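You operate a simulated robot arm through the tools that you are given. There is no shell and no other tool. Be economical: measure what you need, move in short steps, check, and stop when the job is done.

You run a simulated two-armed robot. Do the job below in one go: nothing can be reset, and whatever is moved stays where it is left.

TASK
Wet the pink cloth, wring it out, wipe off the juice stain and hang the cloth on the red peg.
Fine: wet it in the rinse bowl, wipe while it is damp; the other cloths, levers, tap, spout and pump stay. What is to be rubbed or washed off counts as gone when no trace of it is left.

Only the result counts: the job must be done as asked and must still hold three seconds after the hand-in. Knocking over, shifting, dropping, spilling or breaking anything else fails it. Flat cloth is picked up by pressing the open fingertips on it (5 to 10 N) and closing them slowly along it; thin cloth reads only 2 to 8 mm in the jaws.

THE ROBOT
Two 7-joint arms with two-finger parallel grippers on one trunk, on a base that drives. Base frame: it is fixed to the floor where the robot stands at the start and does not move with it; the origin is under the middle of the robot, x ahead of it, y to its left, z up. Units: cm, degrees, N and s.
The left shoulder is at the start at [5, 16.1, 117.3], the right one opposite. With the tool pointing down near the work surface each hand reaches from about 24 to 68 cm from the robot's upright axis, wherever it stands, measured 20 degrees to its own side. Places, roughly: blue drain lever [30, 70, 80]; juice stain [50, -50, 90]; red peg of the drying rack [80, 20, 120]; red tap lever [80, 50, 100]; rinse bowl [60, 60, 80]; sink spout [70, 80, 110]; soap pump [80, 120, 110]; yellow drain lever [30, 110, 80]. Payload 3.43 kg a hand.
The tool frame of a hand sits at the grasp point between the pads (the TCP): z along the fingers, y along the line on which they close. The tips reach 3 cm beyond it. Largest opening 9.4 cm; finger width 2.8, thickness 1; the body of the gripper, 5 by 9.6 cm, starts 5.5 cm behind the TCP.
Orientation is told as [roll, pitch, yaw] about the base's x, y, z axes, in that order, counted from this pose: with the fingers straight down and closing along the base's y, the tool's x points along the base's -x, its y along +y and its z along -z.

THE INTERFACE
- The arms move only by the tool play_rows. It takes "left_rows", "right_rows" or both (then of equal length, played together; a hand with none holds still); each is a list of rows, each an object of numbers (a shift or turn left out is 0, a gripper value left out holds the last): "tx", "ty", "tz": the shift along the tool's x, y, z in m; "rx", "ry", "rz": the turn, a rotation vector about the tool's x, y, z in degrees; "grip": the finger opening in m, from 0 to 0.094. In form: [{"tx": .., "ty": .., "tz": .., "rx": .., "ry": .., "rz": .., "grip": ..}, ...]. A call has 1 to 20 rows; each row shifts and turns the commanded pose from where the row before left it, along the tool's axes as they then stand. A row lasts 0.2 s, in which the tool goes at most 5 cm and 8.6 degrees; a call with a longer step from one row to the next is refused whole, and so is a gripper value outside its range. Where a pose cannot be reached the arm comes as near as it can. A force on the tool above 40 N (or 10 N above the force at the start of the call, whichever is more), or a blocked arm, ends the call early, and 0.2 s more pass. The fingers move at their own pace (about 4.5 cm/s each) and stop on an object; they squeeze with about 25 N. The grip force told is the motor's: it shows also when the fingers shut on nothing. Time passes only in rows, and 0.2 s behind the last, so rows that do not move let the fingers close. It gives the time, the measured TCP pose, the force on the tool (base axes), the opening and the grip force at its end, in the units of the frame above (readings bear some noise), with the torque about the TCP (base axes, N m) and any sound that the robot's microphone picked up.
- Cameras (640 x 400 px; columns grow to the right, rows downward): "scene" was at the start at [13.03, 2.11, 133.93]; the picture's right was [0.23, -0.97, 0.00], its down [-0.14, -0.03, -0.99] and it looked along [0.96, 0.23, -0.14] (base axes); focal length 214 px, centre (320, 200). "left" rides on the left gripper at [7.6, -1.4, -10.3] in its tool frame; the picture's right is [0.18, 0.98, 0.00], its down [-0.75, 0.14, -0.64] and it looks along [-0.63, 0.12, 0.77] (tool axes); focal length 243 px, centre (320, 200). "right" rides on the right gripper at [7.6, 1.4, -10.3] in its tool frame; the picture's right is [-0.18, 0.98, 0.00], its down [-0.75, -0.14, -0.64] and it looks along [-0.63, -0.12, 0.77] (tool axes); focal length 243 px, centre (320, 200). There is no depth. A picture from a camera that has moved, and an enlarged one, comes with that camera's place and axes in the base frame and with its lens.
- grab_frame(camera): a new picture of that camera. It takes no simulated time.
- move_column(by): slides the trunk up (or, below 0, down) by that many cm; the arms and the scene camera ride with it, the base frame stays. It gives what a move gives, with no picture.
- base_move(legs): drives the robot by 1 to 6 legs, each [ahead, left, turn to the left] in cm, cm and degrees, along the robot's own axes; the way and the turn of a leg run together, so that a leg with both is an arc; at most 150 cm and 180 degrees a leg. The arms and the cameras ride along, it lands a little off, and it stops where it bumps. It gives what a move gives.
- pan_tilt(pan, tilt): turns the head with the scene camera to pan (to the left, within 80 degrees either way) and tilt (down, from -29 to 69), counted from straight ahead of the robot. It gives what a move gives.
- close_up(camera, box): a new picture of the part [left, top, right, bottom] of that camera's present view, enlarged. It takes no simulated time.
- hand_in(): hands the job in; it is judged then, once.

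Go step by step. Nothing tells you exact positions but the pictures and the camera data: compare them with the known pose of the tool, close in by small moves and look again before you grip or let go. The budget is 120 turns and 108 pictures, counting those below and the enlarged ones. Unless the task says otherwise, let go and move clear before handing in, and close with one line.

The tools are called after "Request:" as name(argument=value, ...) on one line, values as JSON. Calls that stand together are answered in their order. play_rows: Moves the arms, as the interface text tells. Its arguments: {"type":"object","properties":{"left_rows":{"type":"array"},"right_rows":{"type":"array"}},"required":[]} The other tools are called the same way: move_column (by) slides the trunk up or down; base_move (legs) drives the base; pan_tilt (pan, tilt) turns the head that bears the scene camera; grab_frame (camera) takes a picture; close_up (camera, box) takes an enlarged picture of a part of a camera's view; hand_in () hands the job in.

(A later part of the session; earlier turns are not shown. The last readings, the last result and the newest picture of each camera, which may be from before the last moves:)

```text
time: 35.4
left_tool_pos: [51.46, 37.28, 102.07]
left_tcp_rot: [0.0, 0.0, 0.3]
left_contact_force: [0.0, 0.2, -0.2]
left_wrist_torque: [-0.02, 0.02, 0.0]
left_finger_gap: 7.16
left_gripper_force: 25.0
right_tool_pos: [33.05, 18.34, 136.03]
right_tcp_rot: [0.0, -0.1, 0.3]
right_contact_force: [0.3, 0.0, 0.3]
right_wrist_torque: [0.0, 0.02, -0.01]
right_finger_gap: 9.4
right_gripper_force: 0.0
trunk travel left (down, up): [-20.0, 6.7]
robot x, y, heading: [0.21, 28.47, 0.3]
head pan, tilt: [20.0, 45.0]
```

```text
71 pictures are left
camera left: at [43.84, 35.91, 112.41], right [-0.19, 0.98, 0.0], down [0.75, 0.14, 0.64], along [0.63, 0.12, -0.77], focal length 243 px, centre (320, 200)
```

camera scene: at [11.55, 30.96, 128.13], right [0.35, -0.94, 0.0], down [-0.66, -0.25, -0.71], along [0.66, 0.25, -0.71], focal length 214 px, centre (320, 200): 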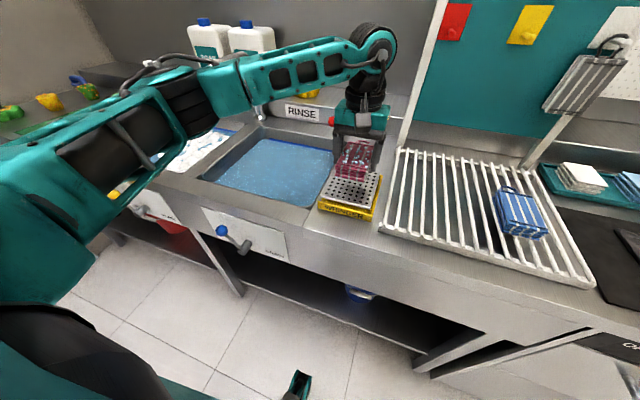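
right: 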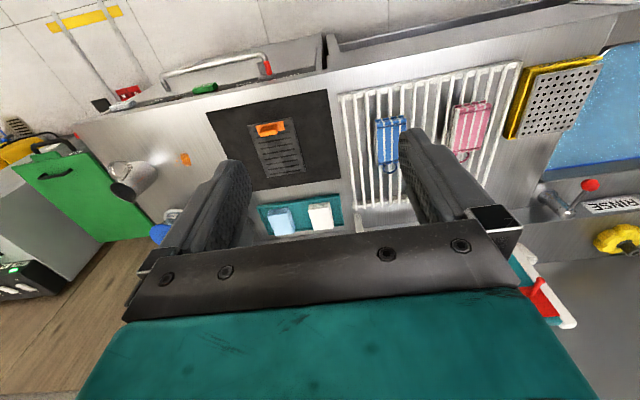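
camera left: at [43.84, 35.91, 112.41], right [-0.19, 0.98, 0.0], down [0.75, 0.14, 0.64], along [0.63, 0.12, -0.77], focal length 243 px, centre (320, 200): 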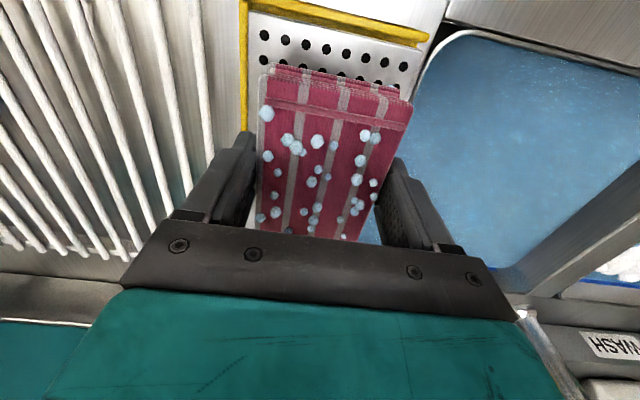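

The cloth lines up with the plate. I lower to contact.

Request:
play_rows(left_rows=[{"tz": 0.015}, {"tz": 0.015}, {"tz": 0.01}, {"tz": 0.005}, {}])

Request:
close_up(camera="scene", box=[300, 120, 420, 230])

```text
time: 36.6
left_tool_pos: [51.63, 37.55, 97.56]
left_tcp_rot: [0.0, 0.0, 0.3]
left_contact_force: [-0.5, 1.2, -0.4]
left_wrist_torque: [0.02, 0.01, -0.04]
left_finger_gap: 7.16
left_gripper_force: 25.2
right_tool_pos: [33.2, 18.29, 135.97]
right_tcp_rot: [0.0, 0.1, 0.3]
right_contact_force: [0.1, -0.7, -0.6]
right_wrist_torque: [0.0, -0.04, 0.01]
right_finger_gap: 9.39
right_gripper_force: 0.1
trunk travel left (down, up): [-20.0, 6.7]
robot x, y, heading: [-0.03, 28.2, 0.4]
head pan, tilt: [20.0, 45.0]
```

```text
3.64 times, centred on (360, 175) of scene
camera zoom: at [11.57, 30.98, 128.13], right [0.35, -0.94, 0.0], down [-0.66, -0.25, -0.71], along [0.66, 0.25, -0.71], focal length 780 px, centre (174, 291)
```

zoom: 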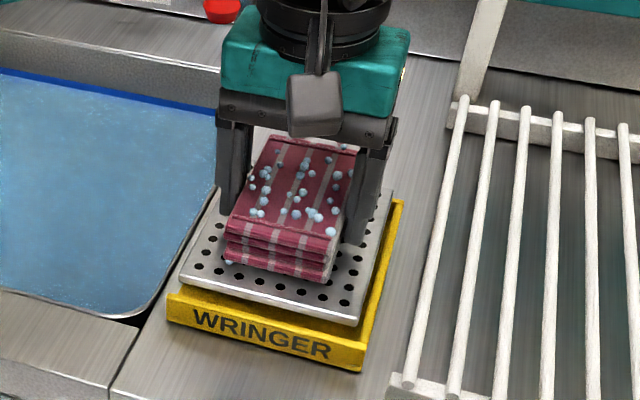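

Request:
play_rows(left_rows=[{"tz": 0.003}, {"tz": 0.003}, {"tz": 0.003}, {}])

```text
time: 37.6
left_tool_pos: [51.71, 37.4, 96.62]
left_tcp_rot: [0.0, 0.0, 0.2]
left_contact_force: [-0.7, -1.0, 1.3]
left_wrist_torque: [0.04, -0.05, 0.0]
left_finger_gap: 7.16
left_gripper_force: 25.2
right_tool_pos: [33.14, 18.41, 135.93]
right_tcp_rot: [0.0, 0.0, 0.3]
right_contact_force: [0.8, 0.4, -0.2]
right_wrist_torque: [-0.01, 0.01, -0.01]
right_finger_gap: 9.4
right_gripper_force: 0.0
trunk travel left (down, up): [-20.0, 6.7]
robot x, y, heading: [0.16, 28.28, 0.5]
head pan, tilt: [20.0, 45.0]
```

Request:
play_rows(left_rows=[{"tz": 0.003}, {"tz": 0.003}, {}])

```text
time: 38.4
left_tool_pos: [51.63, 37.36, 96.11]
left_tcp_rot: [0.0, -0.1, 0.3]
left_contact_force: [-0.5, 1.0, 4.4]
left_wrist_torque: [0.08, 0.0, -0.03]
left_finger_gap: 7.17
left_gripper_force: 25.3
right_tool_pos: [33.14, 18.29, 135.89]
right_tcp_rot: [0.0, 0.0, 0.4]
right_contact_force: [-0.1, -0.2, 0.8]
right_wrist_torque: [0.01, 0.03, -0.05]
right_finger_gap: 9.42
right_gripper_force: 0.1
trunk travel left (down, up): [-20.0, 6.7]
robot x, y, heading: [-0.3, 28.11, 0.2]
head pan, tilt: [20.0, 45.0]
```

Contact has begun. I press further in small steps.

Request:
play_rows(left_rows=[{"tz": 0.003}, {"tz": 0.003}, {"tz": 0.003}, {}])

Request:
close_up(camera="scene", box=[300, 120, 420, 230])

```text
time: 39.4
left_tool_pos: [51.72, 37.35, 95.82]
left_tcp_rot: [-0.3, -0.6, 0.3]
left_contact_force: [-0.2, 2.5, 35.4]
left_wrist_torque: [0.15, 0.12, -0.02]
left_finger_gap: 7.18
left_gripper_force: 25.0
right_tool_pos: [32.86, 18.36, 136.21]
right_tcp_rot: [0.1, -0.2, 0.3]
right_contact_force: [0.2, 0.8, 0.4]
right_wrist_torque: [0.03, 0.03, -0.02]
right_finger_gap: 9.41
right_gripper_force: 0.1
trunk travel left (down, up): [-20.0, 6.7]
robot x, y, heading: [0.29, 28.36, 0.1]
head pan, tilt: [20.0, 45.0]
```

```text
3.64 times, centred on (360, 175) of scene
camera zoom: at [11.26, 30.96, 128.2], right [0.35, -0.94, 0.0], down [-0.66, -0.25, -0.71], along [0.67, 0.25, -0.7], focal length 780 px, centre (174, 291)
```

zoom: 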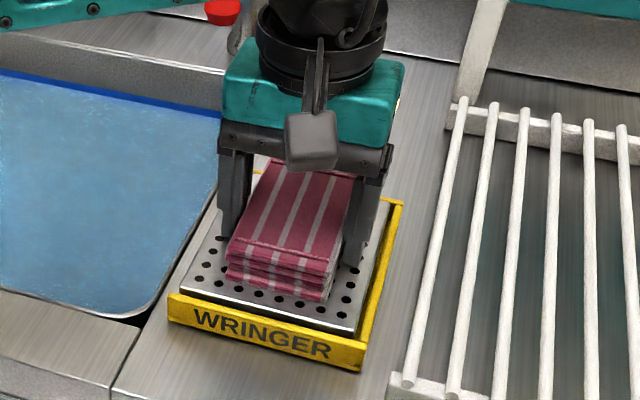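

The drops are gone and the cloth is lighter, so it is wrung. I ease off and lift it slowly.

Request:
play_rows(left_rows=[{}, {}, {"tz": -0.005}, {"tz": -0.005}, {"tz": -0.005}, {"tz": -0.01}, {"tz": -0.015}, {"tz": -0.02}, {"tz": -0.02}, {"tz": -0.02}, {"tz": -0.02}, {"tz": -0.02}, {}])

Request:
grab_frame(camera="scene")

Request:
grab_frame(camera="left")

```text
time: 42.2
left_tool_pos: [51.66, 37.33, 109.14]
left_tcp_rot: [0.0, -0.1, 0.3]
left_contact_force: [-0.5, 0.1, -0.3]
left_wrist_torque: [0.03, -0.03, 0.0]
left_finger_gap: 7.15
left_gripper_force: 24.7
right_tool_pos: [33.17, 18.31, 135.97]
right_tcp_rot: [0.0, 0.0, 0.3]
right_contact_force: [-0.8, -0.3, -0.2]
right_wrist_torque: [-0.04, -0.01, 0.01]
right_finger_gap: 9.38
right_gripper_force: 0.0
trunk travel left (down, up): [-20.0, 6.7]
robot x, y, heading: [-0.26, 28.16, 0.4]
head pan, tilt: [20.0, 45.0]
```

```text
68 pictures are left
camera scene: at [11.57, 30.99, 128.12], right [0.35, -0.94, 0.0], down [-0.66, -0.25, -0.71], along [0.66, 0.25, -0.71], focal length 214 px, centre (320, 200)
```

scene: 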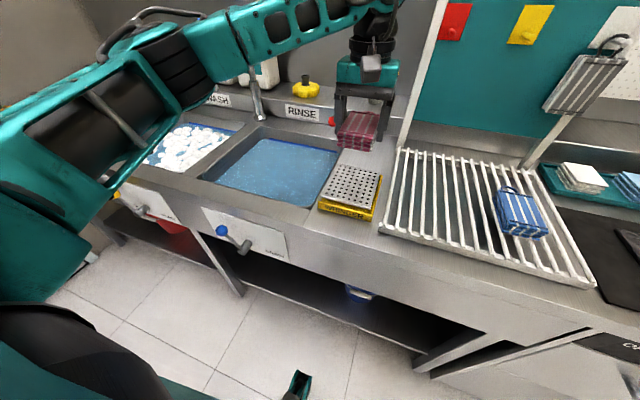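

```text
67 pictures are left
camera left: at [44.07, 35.98, 119.51], right [-0.19, 0.98, 0.0], down [0.75, 0.15, 0.64], along [0.63, 0.12, -0.77], focal length 243 px, centre (320, 200)
```

left: 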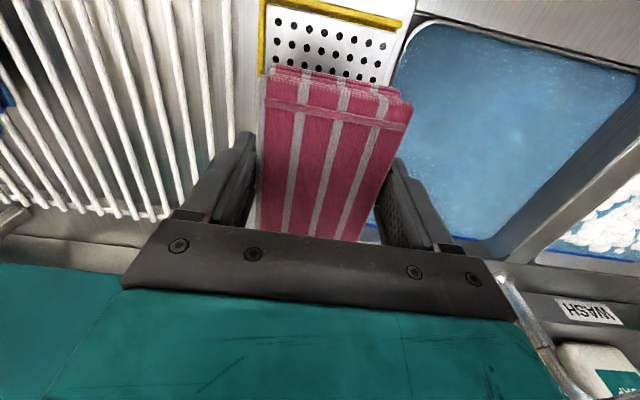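

The cloth is damp. I drive right towards the stain in two stages, checking midway.

Request:
base_move(legs=[[0, -48, 0]])

Request:
pan_tilt(pan=-25, tilt=40)

Request:
grab_frame(camera="scene")

```text
time: 46.9
left_tool_pos: [52.1, -9.4, 109.25]
left_tcp_rot: [0.0, -0.1, 1.1]
left_contact_force: [0.6, -0.1, 0.1]
left_wrist_torque: [0.01, 0.01, 0.0]
left_finger_gap: 7.15
left_gripper_force: 24.6
right_tool_pos: [33.84, -28.68, 135.91]
right_tcp_rot: [0.0, -0.1, 1.0]
right_contact_force: [0.5, -0.4, -0.1]
right_wrist_torque: [-0.01, 0.01, -0.03]
right_finger_gap: 9.37
right_gripper_force: 0.0
trunk travel left (down, up): [-20.0, 6.7]
robot x, y, heading: [0.45, -19.03, 0.8]
head pan, tilt: [20.0, 45.0]
```

```text
time: 48.0
left_tool_pos: [52.2, -9.21, 109.29]
left_tcp_rot: [0.0, 0.0, 1.0]
left_contact_force: [-0.8, -0.3, -0.6]
left_wrist_torque: [0.03, 0.03, 0.01]
left_finger_gap: 7.15
left_gripper_force: 25.1
right_tool_pos: [33.85, -28.65, 136.08]
right_tcp_rot: [0.2, 0.0, 1.6]
right_contact_force: [-12.5, -36.5, 2.9]
right_wrist_torque: [4.26, -1.32, 3.91]
right_finger_gap: 9.41
right_gripper_force: 0.0
trunk travel left (down, up): [-20.0, 6.7]
robot x, y, heading: [0.54, -19.18, 1.2]
head pan, tilt: [-25.0, 40.0]
```

```text
66 pictures are left
camera scene: at [12.83, -19.64, 128.56], right [-0.06, -1.0, 0.0], down [-0.67, 0.04, -0.74], along [0.74, -0.04, -0.67], focal length 214 px, centre (320, 200)
```

scene: 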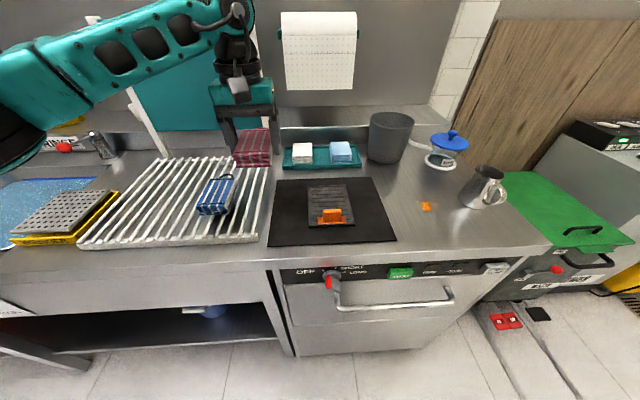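

The head is held back by the right arm, so I ease the head back and shift the right hand aside. The stain is at about [51.4, -49.4, 90], with a mug starting near y -58.

Request:
pan_tilt(pan=0, tilt=40)

Request:
play_rows(right_rows=[{"ty": -0.03}, {"ty": -0.03}, {"ty": -0.03}, {"ty": -0.03}, {}])

Request:
base_move(legs=[[0, -40, -1]])

Request:
pan_tilt(pan=-5, tilt=45)

Request:
grab_frame(camera="scene")

Request:
grab_frame(camera="left")

```text
time: 48.9
left_tool_pos: [52.13, -9.39, 109.19]
left_tcp_rot: [0.0, 0.0, 1.0]
left_contact_force: [-0.2, -0.4, -0.3]
left_wrist_torque: [-0.01, 0.03, 0.01]
left_finger_gap: 7.16
left_gripper_force: 24.5
right_tool_pos: [33.83, -28.65, 135.9]
right_tcp_rot: [0.1, 0.0, 0.9]
right_contact_force: [-0.2, 0.3, -0.1]
right_wrist_torque: [0.02, 0.0, -0.01]
right_finger_gap: 9.37
right_gripper_force: 0.0
trunk travel left (down, up): [-20.0, 6.7]
robot x, y, heading: [0.22, -19.57, 1.1]
head pan, tilt: [0.0, 40.0]
```

```text
time: 50.1
left_tool_pos: [52.17, -9.22, 109.21]
left_tcp_rot: [0.0, 0.0, 1.0]
left_contact_force: [-0.8, 0.8, 0.3]
left_wrist_torque: [0.01, 0.03, 0.01]
left_finger_gap: 7.17
left_gripper_force: 24.9
right_tool_pos: [34.12, -40.81, 136.07]
right_tcp_rot: [0.0, 0.0, 1.1]
right_contact_force: [-0.3, 0.1, 0.1]
right_wrist_torque: [0.0, 0.01, 0.0]
right_finger_gap: 9.41
right_gripper_force: 0.0
trunk travel left (down, up): [-20.0, 6.7]
robot x, y, heading: [0.3, -19.19, 1.3]
head pan, tilt: [0.0, 40.0]
```

```text
time: 54.1
left_tool_pos: [52.63, -50.28, 109.17]
left_tcp_rot: [-0.1, 0.0, -0.3]
left_contact_force: [0.1, 0.6, -0.1]
left_wrist_torque: [0.0, 0.02, -0.02]
left_finger_gap: 7.17
left_gripper_force: 24.6
right_tool_pos: [33.83, -81.31, 136.05]
right_tcp_rot: [0.0, 0.0, -0.2]
right_contact_force: [0.9, -0.6, 0.1]
right_wrist_torque: [0.02, 0.0, 0.0]
right_finger_gap: 9.41
right_gripper_force: 0.1
trunk travel left (down, up): [-20.0, 6.7]
robot x, y, heading: [0.91, -59.22, -0.6]
head pan, tilt: [0.0, 40.0]
```

```text
time: 54.8
left_tool_pos: [52.67, -50.31, 109.21]
left_tcp_rot: [0.0, 0.0, -0.3]
left_contact_force: [0.3, 0.6, 0.3]
left_wrist_torque: [0.0, -0.02, -0.01]
left_finger_gap: 7.14
left_gripper_force: 25.2
right_tool_pos: [33.92, -81.17, 136.1]
right_tcp_rot: [-0.1, 0.0, -0.4]
right_contact_force: [0.1, 0.8, -0.2]
right_wrist_torque: [-0.02, 0.01, -0.04]
right_finger_gap: 9.37
right_gripper_force: 0.1
trunk travel left (down, up): [-20.0, 6.7]
robot x, y, heading: [0.42, -59.49, -0.4]
head pan, tilt: [-5.0, 45.0]
```

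```text
65 pictures are left
camera scene: at [12.85, -59.79, 128.13], right [-0.09, -1.0, 0.0], down [-0.7, 0.06, -0.71], along [0.7, -0.06, -0.71], focal length 214 px, centre (320, 200)
```

scene: 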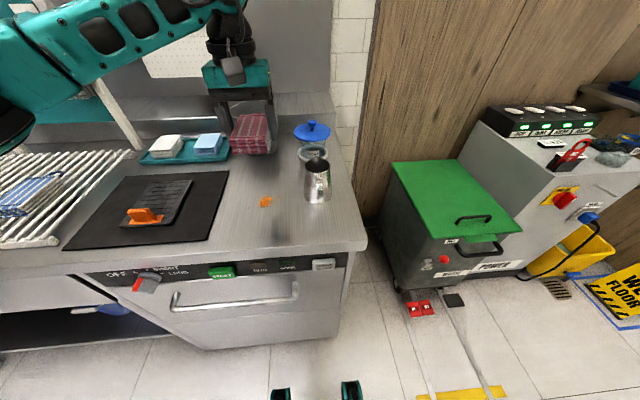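

```text
64 pictures are left
camera left: at [44.95, -51.63, 119.48], right [-0.18, 0.98, 0.0], down [0.75, 0.14, 0.64], along [0.63, 0.12, -0.77], focal length 243 px, centre (320, 200)
```

left: 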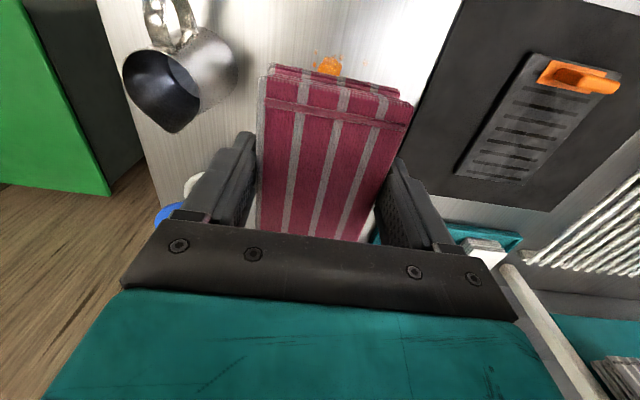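

The stain is at about [50.8, -49.4], the cloth is nearly above it, and the mug is 4 cm clear. I lower beside the stain towards the counter.

Request:
play_rows(left_rows=[{"tx": 0.02, "ty": 0.01, "tz": 0.03}, {"tz": 0.04}, {"tz": 0.03}, {"tz": 0.02}, {"tz": 0.015}, {}])

Request:
close_up(camera="scene", box=[180, 110, 360, 240])

```text
time: 56.2
left_tool_pos: [50.68, -49.36, 95.72]
left_tcp_rot: [-0.1, 0.0, -0.3]
left_contact_force: [0.7, -0.6, -0.2]
left_wrist_torque: [-0.01, 0.03, 0.02]
left_finger_gap: 7.18
left_gripper_force: 25.3
right_tool_pos: [33.98, -81.36, 136.03]
right_tcp_rot: [0.0, -0.1, -0.4]
right_contact_force: [-0.9, -0.4, 0.1]
right_wrist_torque: [0.04, -0.02, 0.0]
right_finger_gap: 9.39
right_gripper_force: 0.1
trunk travel left (down, up): [-20.0, 6.7]
robot x, y, heading: [0.95, -59.18, -0.4]
head pan, tilt: [-5.0, 45.0]
```

```text
3.08 times, centred on (270, 175) of scene
camera zoom: at [12.85, -59.8, 128.13], right [-0.09, -1.0, 0.0], down [-0.7, 0.07, -0.71], along [0.7, -0.06, -0.71], focal length 660 px, centre (474, 277)
```

zoom: 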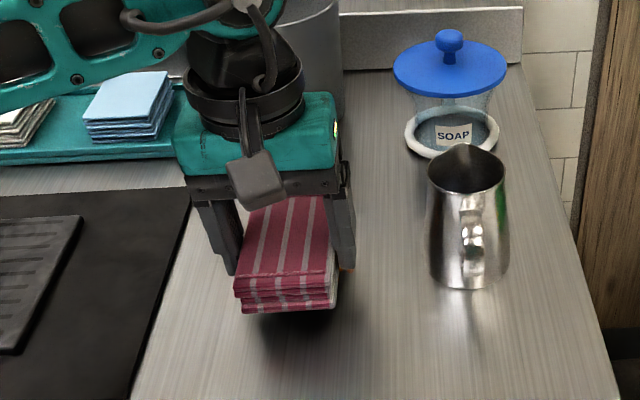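

Request:
play_rows(left_rows=[{"tz": 0.008}, {"tz": 0.006}, {"tz": 0.004}, {}])

```text
time: 57.2
left_tool_pos: [50.43, -49.28, 93.75]
left_tcp_rot: [0.0, 0.0, -0.3]
left_contact_force: [-0.7, -0.3, -0.1]
left_wrist_torque: [-0.04, -0.01, 0.0]
left_finger_gap: 7.13
left_gripper_force: 24.9
right_tool_pos: [33.93, -81.31, 136.02]
right_tcp_rot: [0.0, 0.0, -0.3]
right_contact_force: [-0.2, -0.7, 0.4]
right_wrist_torque: [0.0, 0.02, 0.02]
right_finger_gap: 9.41
right_gripper_force: 0.1
trunk travel left (down, up): [-20.0, 6.7]
robot x, y, heading: [0.87, -59.08, -0.3]
head pan, tilt: [-5.0, 45.0]
```

Request:
play_rows(left_rows=[{"tz": 0.003}, {"tz": 0.002}, {}])

```text
time: 58.0
left_tool_pos: [50.59, -49.23, 93.38]
left_tcp_rot: [0.0, 0.0, -0.3]
left_contact_force: [0.4, 0.6, -0.4]
left_wrist_torque: [-0.01, 0.02, 0.01]
left_finger_gap: 7.13
left_gripper_force: 25.2
right_tool_pos: [33.9, -81.2, 136.0]
right_tcp_rot: [0.0, 0.0, -0.3]
right_contact_force: [-0.6, -0.3, -0.7]
right_wrist_torque: [0.04, 0.02, 0.0]
right_finger_gap: 9.39
right_gripper_force: 0.1
trunk travel left (down, up): [-20.0, 6.7]
robot x, y, heading: [0.91, -59.09, -0.2]
head pan, tilt: [-5.0, 45.0]
```

Request:
play_rows(left_rows=[{"tz": 0.003}, {"tz": 0.002}, {}])

```text
time: 58.8
left_tool_pos: [50.73, -49.22, 93.09]
left_tcp_rot: [-0.2, -0.1, -0.4]
left_contact_force: [-0.8, 0.7, 7.1]
left_wrist_torque: [-0.15, -0.15, -0.01]
left_finger_gap: 7.16
left_gripper_force: 25.4
right_tool_pos: [33.8, -81.28, 136.08]
right_tcp_rot: [0.0, -0.1, -0.3]
right_contact_force: [0.0, 0.1, 0.1]
right_wrist_torque: [0.0, 0.0, 0.04]
right_finger_gap: 9.41
right_gripper_force: 0.0
trunk travel left (down, up): [-20.0, 6.7]
robot x, y, heading: [0.67, -58.82, -0.3]
head pan, tilt: [-5.0, 45.0]
```

Contact is 7 N. I wipe with back-and-forth strokes over the stain.

Request:
play_rows(left_rows=[{"tz": 0.001, "tx": 0.01}, {"tx": 0.015}, {"tx": 0.01}, {"tx": -0.015}, {"tx": -0.02}, {"tx": -0.02}, {"tx": -0.015}, {"tx": 0.015}, {"tx": 0.02}, {"tx": 0.02}, {"tx": 0.015}, {"tx": -0.015, "ty": 0.01}, {"tx": -0.02}, {"tx": -0.02}, {"tx": -0.015, "ty": -0.015}, {"tx": 0.015}, {"tx": 0.02}, {"tx": 0.015, "ty": 0.005}, {}])

Request:
close_up(camera="scene", box=[180, 110, 360, 240])

```text
time: 62.8
left_tool_pos: [49.1, -49.5, 93.09]
left_tcp_rot: [-0.1, -0.1, -0.1]
left_contact_force: [9.0, -5.8, 14.5]
left_wrist_torque: [0.24, -0.5, -0.4]
left_finger_gap: 7.16
left_gripper_force: 25.3
right_tool_pos: [33.83, -81.26, 136.1]
right_tcp_rot: [0.1, 0.0, -0.3]
right_contact_force: [-0.4, 0.4, 0.6]
right_wrist_torque: [0.01, 0.01, 0.01]
right_finger_gap: 9.4
right_gripper_force: 0.1
trunk travel left (down, up): [-20.0, 6.7]
robot x, y, heading: [0.41, -59.05, -0.2]
head pan, tilt: [-5.0, 45.0]
```

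```text
3.08 times, centred on (270, 175) of scene
camera zoom: at [12.83, -59.9, 128.13], right [-0.09, -1.0, 0.0], down [-0.7, 0.07, -0.71], along [0.7, -0.06, -0.71], focal length 660 px, centre (474, 277)
```

zoom: 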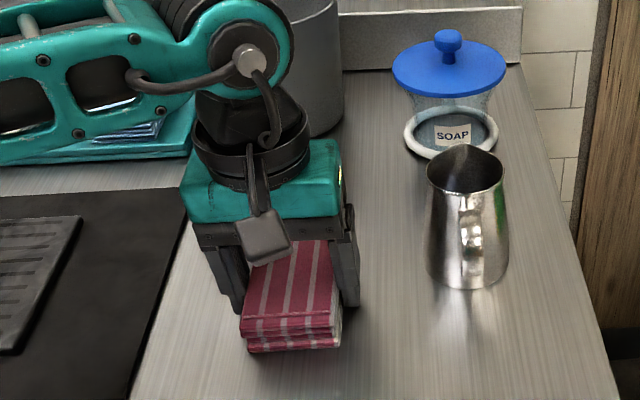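

I lift to check the counter.

Request:
play_rows(left_rows=[{"tz": -0.01}, {"tz": -0.02}, {"tz": -0.03}, {"tz": -0.03}, {"tz": -0.03}, {"tz": -0.03}, {}])

Request:
close_up(camera="scene", box=[120, 110, 360, 260])

Request:
grab_frame(camera="left")

```text
time: 64.4
left_tool_pos: [49.2, -49.08, 107.88]
left_tcp_rot: [-0.1, 0.0, -0.4]
left_contact_force: [-0.1, 0.0, 0.0]
left_wrist_torque: [0.03, -0.01, -0.02]
left_finger_gap: 7.19
left_gripper_force: 25.0
right_tool_pos: [33.97, -81.25, 136.13]
right_tcp_rot: [0.0, -0.1, -0.4]
right_contact_force: [-0.2, -0.4, 0.6]
right_wrist_torque: [0.03, 0.0, 0.0]
right_finger_gap: 9.38
right_gripper_force: 0.1
trunk travel left (down, up): [-20.0, 6.7]
robot x, y, heading: [0.26, -58.93, -0.5]
head pan, tilt: [-5.0, 45.0]
```

```text
2.67 times, centred on (240, 185) of scene
camera zoom: at [12.86, -59.79, 128.12], right [-0.09, -1.0, 0.0], down [-0.7, 0.06, -0.71], along [0.7, -0.06, -0.71], focal length 572 px, centre (533, 240)
```

zoom: 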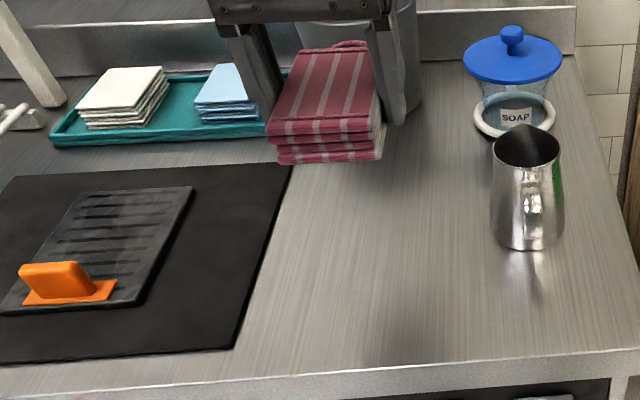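

```text
60 pictures are left
camera left: at [41.55, -50.48, 118.13], right [-0.18, 0.98, 0.0], down [0.75, 0.14, 0.64], along [0.63, 0.12, -0.77], focal length 243 px, centre (320, 200)
```

left: 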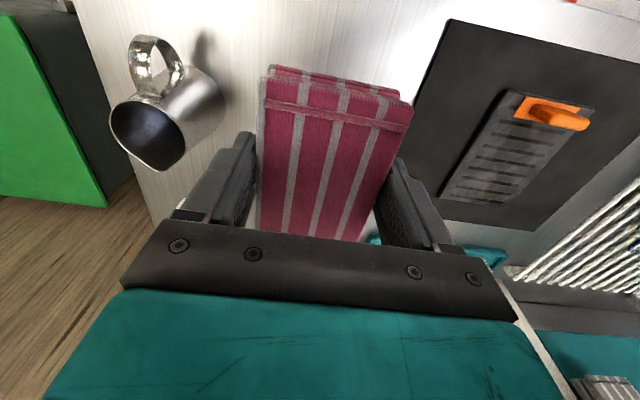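

The spot looks clean. I check that patch at high zoom, then drive back left towards the peg.

Request:
close_up(camera="scene", box=[230, 175, 310, 235])

Request:
close_up(camera="left", box=[180, 0, 460, 175])

```text
6.67 times, centred on (270, 205) of scene
camera zoom: at [12.86, -59.79, 128.12], right [-0.09, -1.0, 0.0], down [-0.7, 0.06, -0.71], along [0.7, -0.06, -0.71], focal length 1430 px, centre (653, 167)
```

zoom: 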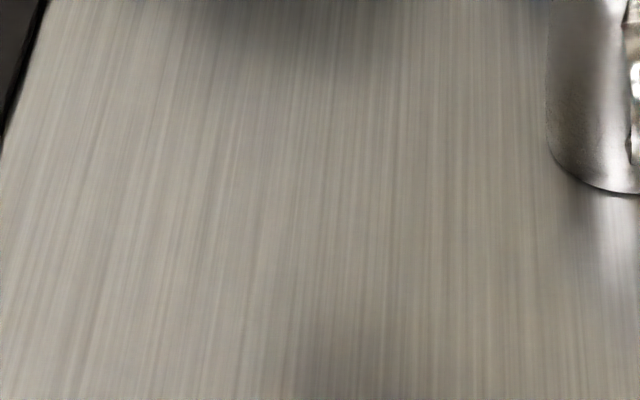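

```text
2.29 times, centred on (320, 88) of left
camera zoom: at [41.55, -50.48, 118.13], right [-0.18, 0.98, 0.0], down [0.75, 0.14, 0.64], along [0.63, 0.12, -0.77], focal length 555 px, centre (320, 457)
```

zoom: 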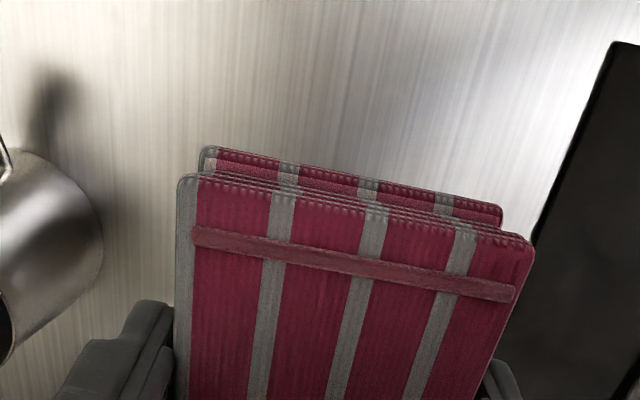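

The counter is clean. The red peg's tip triangulates to about [75.3, 25.4, 120.6]. I drive back left and look at the peg more closely.

Request:
base_move(legs=[[0, 65, 0]])

Request:
pan_tilt(pan=20, tilt=10)

Request:
grab_frame(camera="scene")

```text
time: 70.6
left_tool_pos: [49.49, 16.55, 107.8]
left_tcp_rot: [0.0, 0.0, -0.3]
left_contact_force: [-0.2, 0.5, -0.6]
left_wrist_torque: [-0.07, 0.01, -0.02]
left_finger_gap: 7.14
left_gripper_force: 24.9
right_tool_pos: [34.21, -15.62, 136.12]
right_tcp_rot: [0.1, 0.0, -0.3]
right_contact_force: [0.1, 0.1, -0.2]
right_wrist_torque: [-0.02, 0.01, 0.05]
right_finger_gap: 9.41
right_gripper_force: 0.0
trunk travel left (down, up): [-20.0, 6.7]
robot x, y, heading: [1.27, 6.71, -0.5]
head pan, tilt: [-5.0, 45.0]
```

```text
time: 71.6
left_tool_pos: [49.47, 16.61, 107.77]
left_tcp_rot: [-0.1, -0.1, -0.3]
left_contact_force: [-0.5, 0.0, -1.1]
left_wrist_torque: [0.01, -0.01, 0.04]
left_finger_gap: 7.15
left_gripper_force: 24.7
right_tool_pos: [34.28, -15.49, 136.09]
right_tcp_rot: [0.0, 0.0, -0.3]
right_contact_force: [-0.2, -0.5, -0.7]
right_wrist_torque: [0.0, 0.01, 0.01]
right_finger_gap: 9.38
right_gripper_force: 0.0
trunk travel left (down, up): [-20.0, 6.7]
robot x, y, heading: [1.09, 6.57, -0.3]
head pan, tilt: [20.0, 10.0]
```

```text
57 pictures are left
camera scene: at [13.87, 9.74, 133.61], right [0.34, -0.94, 0.0], down [-0.16, -0.06, -0.98], along [0.93, 0.33, -0.17], focal length 214 px, centre (320, 200)
```

scene: 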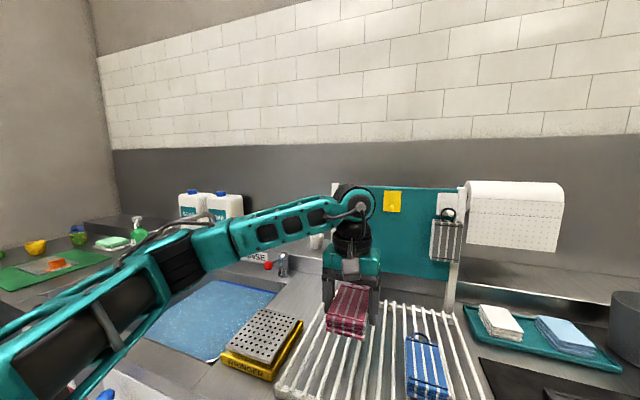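

The arm hides the red peg, but this is a free place to pitch the hand. I turn the fingers forward so that the loop points up, moving slightly ahead and up.

Request:
play_rows(left_rows=[{"tx": -0.01, "tz": -0.006, "ry": -8.18}, {"tx": -0.0108, "tz": -0.0045, "ry": -8.18}, {"tx": -0.0113, "tz": -0.0029, "ry": -8.18}, {"tx": -0.0116, "tz": -0.0013, "ry": -8.18}, {"tx": -0.0117, "tz": 0.0004, "ry": -8.18}, {"tx": -0.0115, "tz": 0.002, "ry": -8.18}, {"tx": -0.0111, "tz": 0.0036, "ry": -8.18}, {"tx": -0.0105, "tz": 0.0052, "ry": -8.18}, {"tx": -0.0096, "tz": 0.0066, "ry": -8.18}, {"tx": -0.0086, "tz": 0.0079, "ry": -8.18}, {"tx": -0.0074, "tz": 0.009, "ry": -8.18}, {}])

Request:
grab_frame(camera="scene")

Request:
grab_frame(camera="left")

```text
time: 74.2
left_tool_pos: [60.59, 16.37, 114.49]
left_tcp_rot: [-6.1, -89.7, 6.0]
left_contact_force: [-0.5, -0.1, -0.4]
left_wrist_torque: [-0.02, 0.01, 0.02]
left_finger_gap: 7.14
left_gripper_force: 24.8
right_tool_pos: [34.22, -15.58, 136.07]
right_tcp_rot: [0.1, -0.1, -0.4]
right_contact_force: [-0.4, -0.7, -0.4]
right_wrist_torque: [0.04, -0.03, -0.03]
right_finger_gap: 9.38
right_gripper_force: 0.1
trunk travel left (down, up): [-20.0, 6.7]
robot x, y, heading: [1.25, 6.5, -0.4]
head pan, tilt: [20.0, 10.0]
```

```text
56 pictures are left
camera scene: at [13.85, 9.78, 133.62], right [0.34, -0.94, 0.0], down [-0.16, -0.06, -0.98], along [0.93, 0.33, -0.17], focal length 214 px, centre (320, 200)
```

scene: 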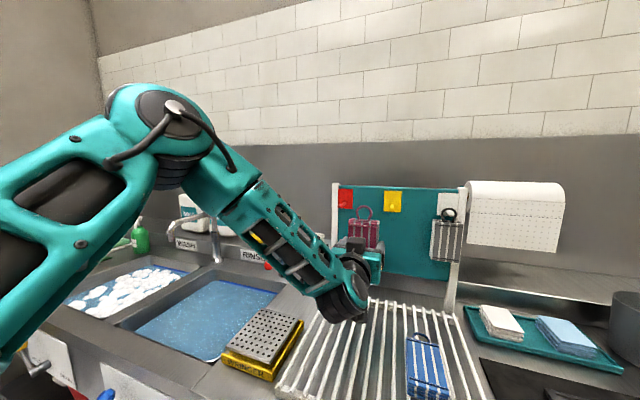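

```text
55 pictures are left
camera left: at [50.27, 14.97, 106.88], right [0.0, 0.98, -0.18], down [-0.64, 0.14, 0.76], along [0.77, 0.12, 0.63], focal length 243 px, centre (320, 200)
```

left: 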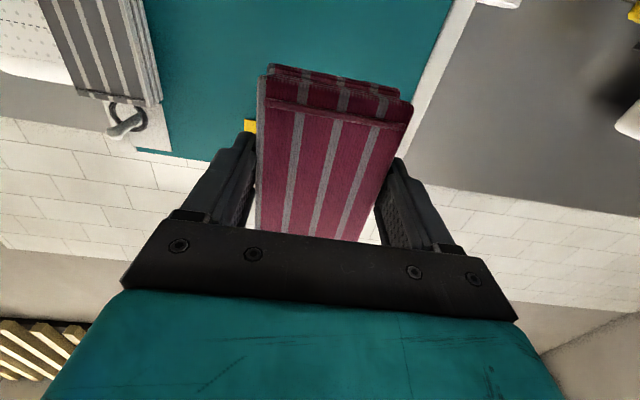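

The cloth is upright with the loop on top. I zoom on the pegs and the cloth.

Request:
close_up(camera="scene", box=[320, 175, 420, 255])

Request:
close_up(camera="scene", box=[420, 180, 480, 270])

```text
5.00 times, centred on (370, 215) of scene
camera zoom: at [13.85, 9.78, 133.62], right [0.34, -0.94, 0.0], down [-0.16, -0.06, -0.98], along [0.93, 0.33, -0.17], focal length 1072 px, centre (70, 125)
```

zoom: 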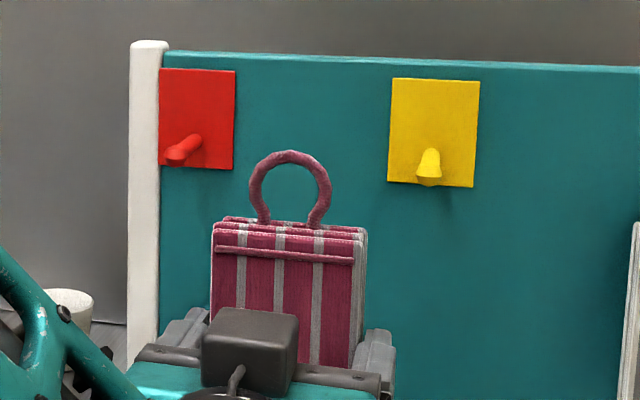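

```text
4.44 times, centred on (450, 225) of scene
camera zoom: at [13.85, 9.78, 133.62], right [0.34, -0.94, 0.0], down [-0.16, -0.06, -0.98], along [0.93, 0.33, -0.17], focal length 953 px, centre (-258, 89)
```

zoom: 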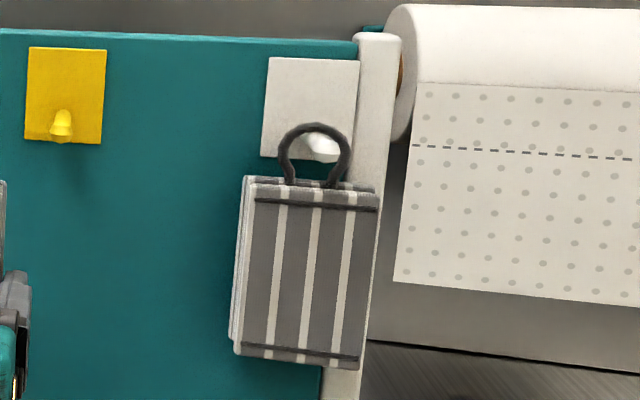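

The loop opening's centre sits about 8.1 cm above the TCP and 0.3 cm to the right. The peg runs straight out, with its tip at about [75.8, 25.3, 120.6]. I align the loop in front of the peg.

Request:
play_rows(left_rows=[{"ty": 0.03, "tx": 0.005}, {"ty": 0.03, "tx": 0.005}, {"ty": 0.032, "tx": 0.005}, {"tz": 0.03, "tx": 0.004}, {"tz": 0.03}, {"tz": 0.02}, {}])

Request:
close_up(camera="scene", box=[300, 165, 400, 245])

Request:
grab_frame(camera="left")

```text
time: 75.8
left_tool_pos: [67.65, 18.09, 117.99]
left_tcp_rot: [-0.3, -89.6, 0.2]
left_contact_force: [0.3, 0.5, -0.9]
left_wrist_torque: [-0.04, 0.0, 0.02]
left_finger_gap: 7.13
left_gripper_force: 24.7
left hand out of reach, approached as far as the arm can: row 1, 2, 3, 4
right_tool_pos: [34.15, -15.55, 136.03]
right_tcp_rot: [0.0, 0.0, -0.3]
right_contact_force: [0.2, 0.4, 0.0]
right_wrist_torque: [0.01, 0.0, 0.02]
right_finger_gap: 9.42
right_gripper_force: 0.0
trunk travel left (down, up): [-20.0, 6.7]
robot x, y, heading: [0.8, 6.39, -0.2]
head pan, tilt: [20.0, 10.0]
```

```text
5.00 times, centred on (350, 205) of scene
camera zoom: at [13.84, 9.76, 133.62], right [0.34, -0.94, 0.0], down [-0.16, -0.06, -0.98], along [0.93, 0.33, -0.17], focal length 1072 px, centre (170, 175)
```

zoom: 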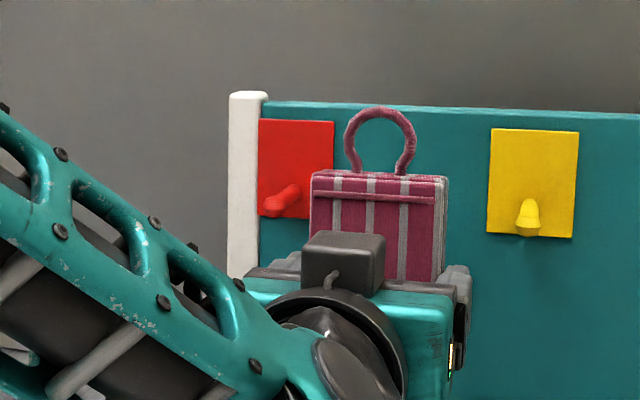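

```text
51 pictures are left
camera left: at [57.29, 16.61, 110.44], right [0.0, 0.98, -0.18], down [-0.64, 0.14, 0.76], along [0.77, 0.12, 0.63], focal length 243 px, centre (320, 200)
```

left: 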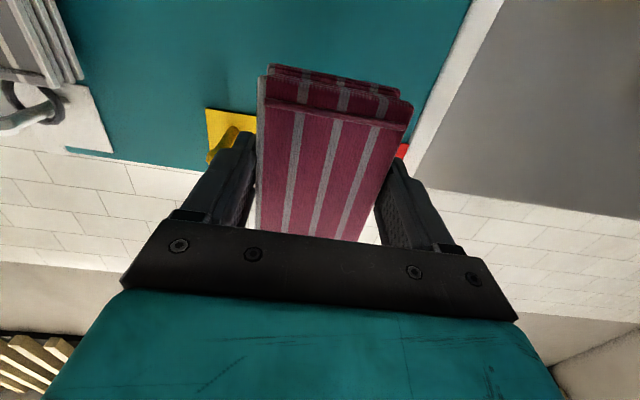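

The arm cannot step sideways in this posture, so I use the base for lateral and the column for vertical alignment.

Request:
base_move(legs=[[0, 7.4, 0]])

Request:
move_column(by=-5.4)

Request:
close_up(camera="scene", box=[300, 165, 400, 245])

Request:
grab_frame(camera="scene")

```text
time: 77.1
left_tool_pos: [67.69, 25.55, 118.1]
left_tcp_rot: [-6.5, -89.6, 6.5]
left_contact_force: [-0.8, -0.4, -1.1]
left_wrist_torque: [0.02, 0.02, -0.01]
left_finger_gap: 7.14
left_gripper_force: 25.7
right_tool_pos: [34.33, -8.17, 136.09]
right_tcp_rot: [0.1, 0.0, -0.2]
right_contact_force: [0.2, 0.0, -0.2]
right_wrist_torque: [0.03, 0.0, -0.02]
right_finger_gap: 9.42
right_gripper_force: 0.1
trunk travel left (down, up): [-20.0, 6.7]
robot x, y, heading: [1.19, 13.98, 0.2]
head pan, tilt: [20.0, 10.0]
```

```text
time: 78.1
left_tool_pos: [67.69, 25.5, 112.78]
left_tcp_rot: [-1.7, -89.7, 1.8]
left_contact_force: [0.1, 0.8, -0.6]
left_wrist_torque: [0.01, 0.01, 0.0]
left_finger_gap: 7.13
left_gripper_force: 25.0
right_tool_pos: [34.25, -8.11, 130.76]
right_tcp_rot: [0.0, 0.0, -0.3]
right_contact_force: [-0.8, -0.1, 0.0]
right_wrist_torque: [0.01, 0.02, -0.01]
right_finger_gap: 9.37
right_gripper_force: 0.0
trunk travel left (down, up): [-14.6, 12.1]
robot x, y, heading: [0.94, 14.11, -0.2]
head pan, tilt: [20.0, 10.0]
```

```text
5.00 times, centred on (350, 205) of scene
camera zoom: at [13.88, 17.22, 128.22], right [0.34, -0.94, 0.0], down [-0.16, -0.06, -0.98], along [0.93, 0.33, -0.17], focal length 1072 px, centre (170, 175)
```

zoom: 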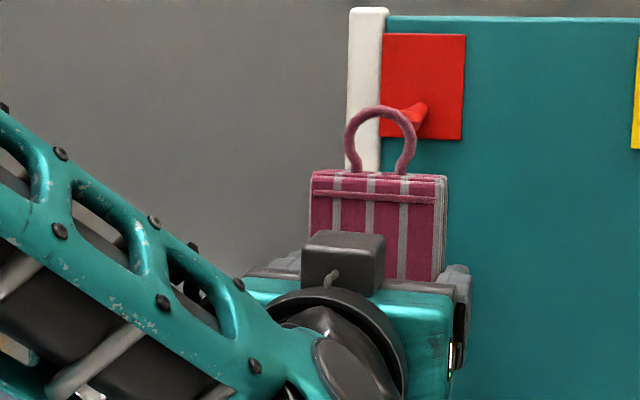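

```text
49 pictures are left
camera scene: at [13.88, 17.22, 128.22], right [0.34, -0.94, 0.0], down [-0.16, -0.06, -0.98], along [0.93, 0.33, -0.17], focal length 214 px, centre (320, 200)
```

scene: 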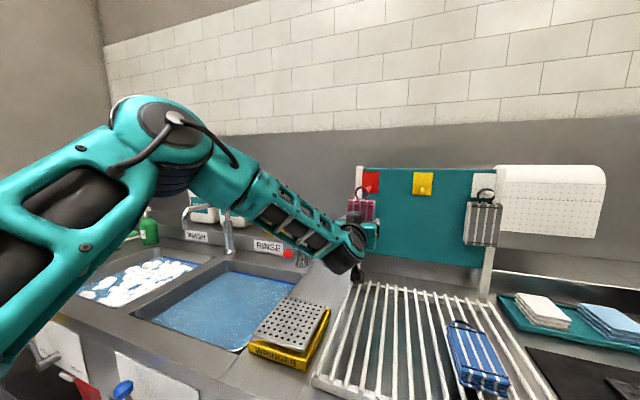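

By projection the loop centre is at about [68.7, 25.3, 120.7], in line with the peg. I zoom in tighter to verify.

Request:
close_up(camera="scene", box=[345, 165, 395, 205])

Request:
grab_frame(camera="right")

```text
10.00 times, centred on (370, 185) of scene
camera zoom: at [13.88, 17.22, 128.22], right [0.34, -0.94, 0.0], down [-0.16, -0.06, -0.98], along [0.93, 0.33, -0.17], focal length 2145 px, centre (-180, 350)
```

zoom: 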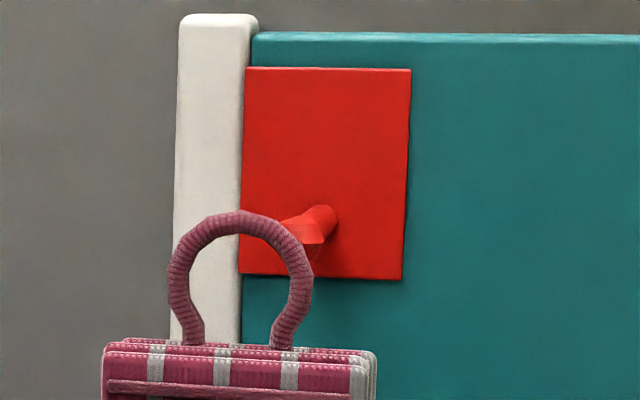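

```text
47 pictures are left
camera right: at [26.71, -6.73, 140.94], right [0.19, 0.98, 0.0], down [0.75, -0.15, 0.64], along [0.63, -0.12, -0.77], focal length 243 px, centre (320, 200)
```

right: 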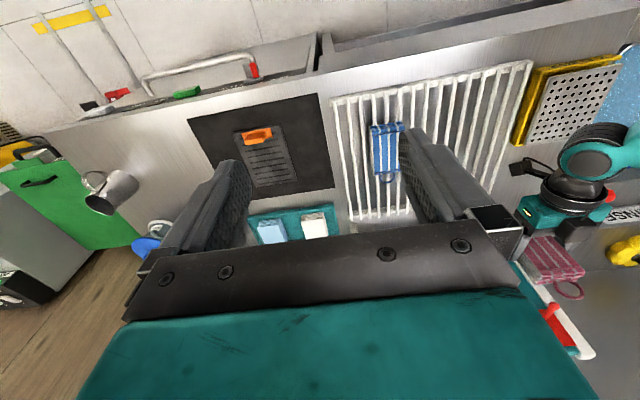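

The right-hand camera sees the loop and the red peg plate from above, so I zoom there.

Request:
close_up(camera="right", box=[500, 220, 620, 370])

```text
2.67 times, centred on (560, 295) of right
camera zoom: at [26.71, -6.73, 140.94], right [0.19, 0.98, 0.0], down [0.75, -0.15, 0.64], along [0.63, -0.12, -0.77], focal length 647 px, centre (-320, -53)
```

zoom: 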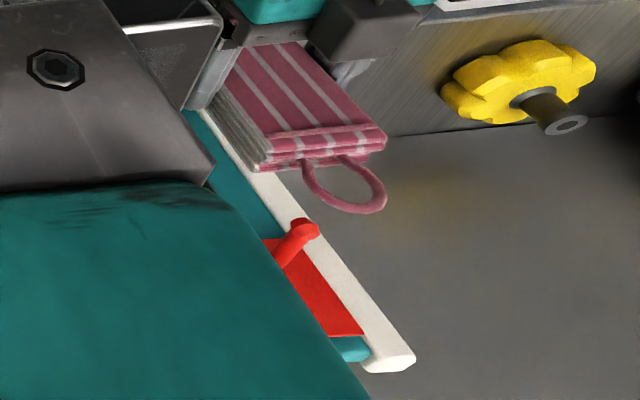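

Triangulated, the peg tip is [73.2, 24.3, 121.15] and the loop centre [69.1, 25.3, 120.45]. I shift 1 cm right and 0.6–0.7 cm up.

Request:
base_move(legs=[[0, -1.0, 0]])

Request:
move_column(by=0.7)

Request:
close_up(camera="scene", box=[345, 165, 395, 205])

Request:
close_up(camera="right", box=[500, 220, 620, 370])

```text
time: 78.9
left_tool_pos: [67.58, 24.46, 112.6]
left_tcp_rot: [3.4, -89.7, -3.4]
left_contact_force: [0.0, -0.8, -0.1]
left_wrist_torque: [-0.01, 0.03, 0.04]
left_finger_gap: 7.19
left_gripper_force: 25.4
right_tool_pos: [34.31, -9.25, 130.62]
right_tcp_rot: [0.0, 0.0, -0.3]
right_contact_force: [0.4, -0.3, 0.8]
right_wrist_torque: [0.0, 0.0, -0.02]
right_finger_gap: 9.39
right_gripper_force: 0.0
trunk travel left (down, up): [-14.6, 12.1]
robot x, y, heading: [1.09, 13.12, -0.4]
head pan, tilt: [20.0, 10.0]
```

```text
time: 79.4
left_tool_pos: [67.57, 24.46, 113.35]
left_tcp_rot: [0.0, -89.7, 0.0]
left_contact_force: [-0.8, -0.4, 0.0]
left_wrist_torque: [0.0, 0.03, -0.02]
left_finger_gap: 7.13
left_gripper_force: 24.3
right_tool_pos: [34.26, -9.09, 131.31]
right_tcp_rot: [0.0, 0.0, -0.2]
right_contact_force: [-0.1, -1.3, 0.2]
right_wrist_torque: [0.0, 0.0, 0.02]
right_finger_gap: 9.43
right_gripper_force: 0.1
trunk travel left (down, up): [-15.3, 11.4]
robot x, y, heading: [1.3, 13.08, -0.2]
head pan, tilt: [20.0, 10.0]
```

```text
10.00 times, centred on (370, 185) of scene
camera zoom: at [13.91, 16.21, 128.92], right [0.34, -0.94, 0.0], down [-0.16, -0.06, -0.98], along [0.93, 0.33, -0.17], focal length 2145 px, centre (-180, 350)
```

zoom: 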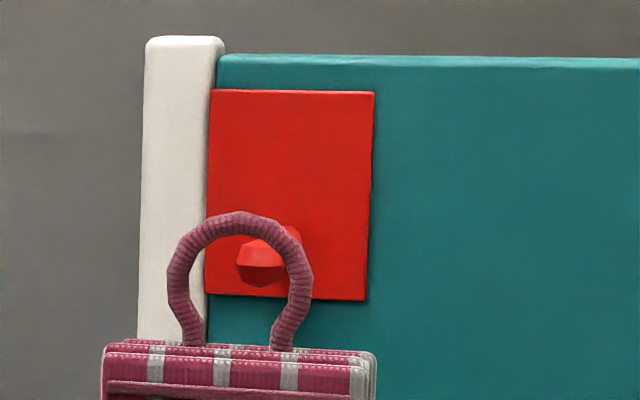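

```text
2.67 times, centred on (560, 295) of right
camera zoom: at [26.75, -7.75, 141.63], right [0.19, 0.98, 0.0], down [0.75, -0.14, 0.64], along [0.63, -0.12, -0.77], focal length 647 px, centre (-320, -53)
```

zoom: 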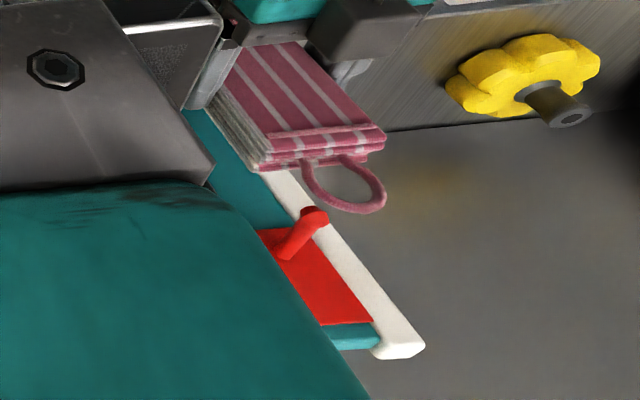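

The loop is now centred on the peg tip (about [73.05, 24.4, 121.15]), and the plate is at x ≈ 77.4. I advance 3 cm and check for drift.

Request:
play_rows(left_rows=[{"tz": 0.01}, {"tz": 0.01}, {"tz": 0.01}, {}])

Request:
close_up(camera="scene", box=[345, 165, 395, 205])

Request:
close_up(camera="right", box=[500, 220, 620, 370])

```text
time: 80.4
left_tool_pos: [70.58, 24.58, 113.32]
left_tcp_rot: [2.6, -89.6, -2.4]
left_contact_force: [-0.1, 0.7, -1.0]
left_wrist_torque: [0.0, 0.04, 0.01]
left_finger_gap: 7.17
left_gripper_force: 24.9
right_tool_pos: [34.19, -9.17, 131.36]
right_tcp_rot: [0.0, 0.0, -0.3]
right_contact_force: [-0.1, -0.1, -0.2]
right_wrist_torque: [0.03, 0.02, -0.02]
right_finger_gap: 9.38
right_gripper_force: 0.2
trunk travel left (down, up): [-15.3, 11.4]
robot x, y, heading: [0.98, 12.73, -0.0]
head pan, tilt: [20.0, 10.0]
```

```text
10.00 times, centred on (370, 185) of scene
camera zoom: at [13.89, 16.21, 128.92], right [0.34, -0.94, 0.0], down [-0.16, -0.06, -0.98], along [0.93, 0.33, -0.17], focal length 2145 px, centre (-180, 350)
```

zoom: 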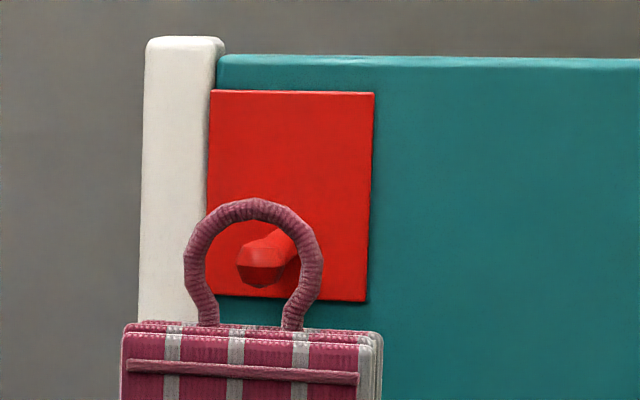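

```text
2.67 times, centred on (560, 295) of right
camera zoom: at [26.73, -7.75, 141.63], right [0.19, 0.98, 0.0], down [0.75, -0.15, 0.64], along [0.63, -0.12, -0.77], focal length 647 px, centre (-320, -53)
```

zoom: 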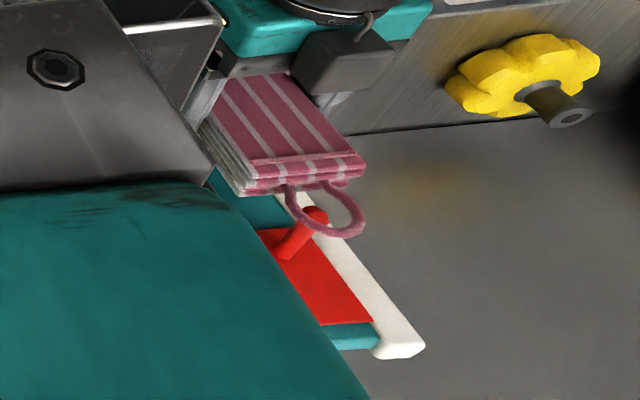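

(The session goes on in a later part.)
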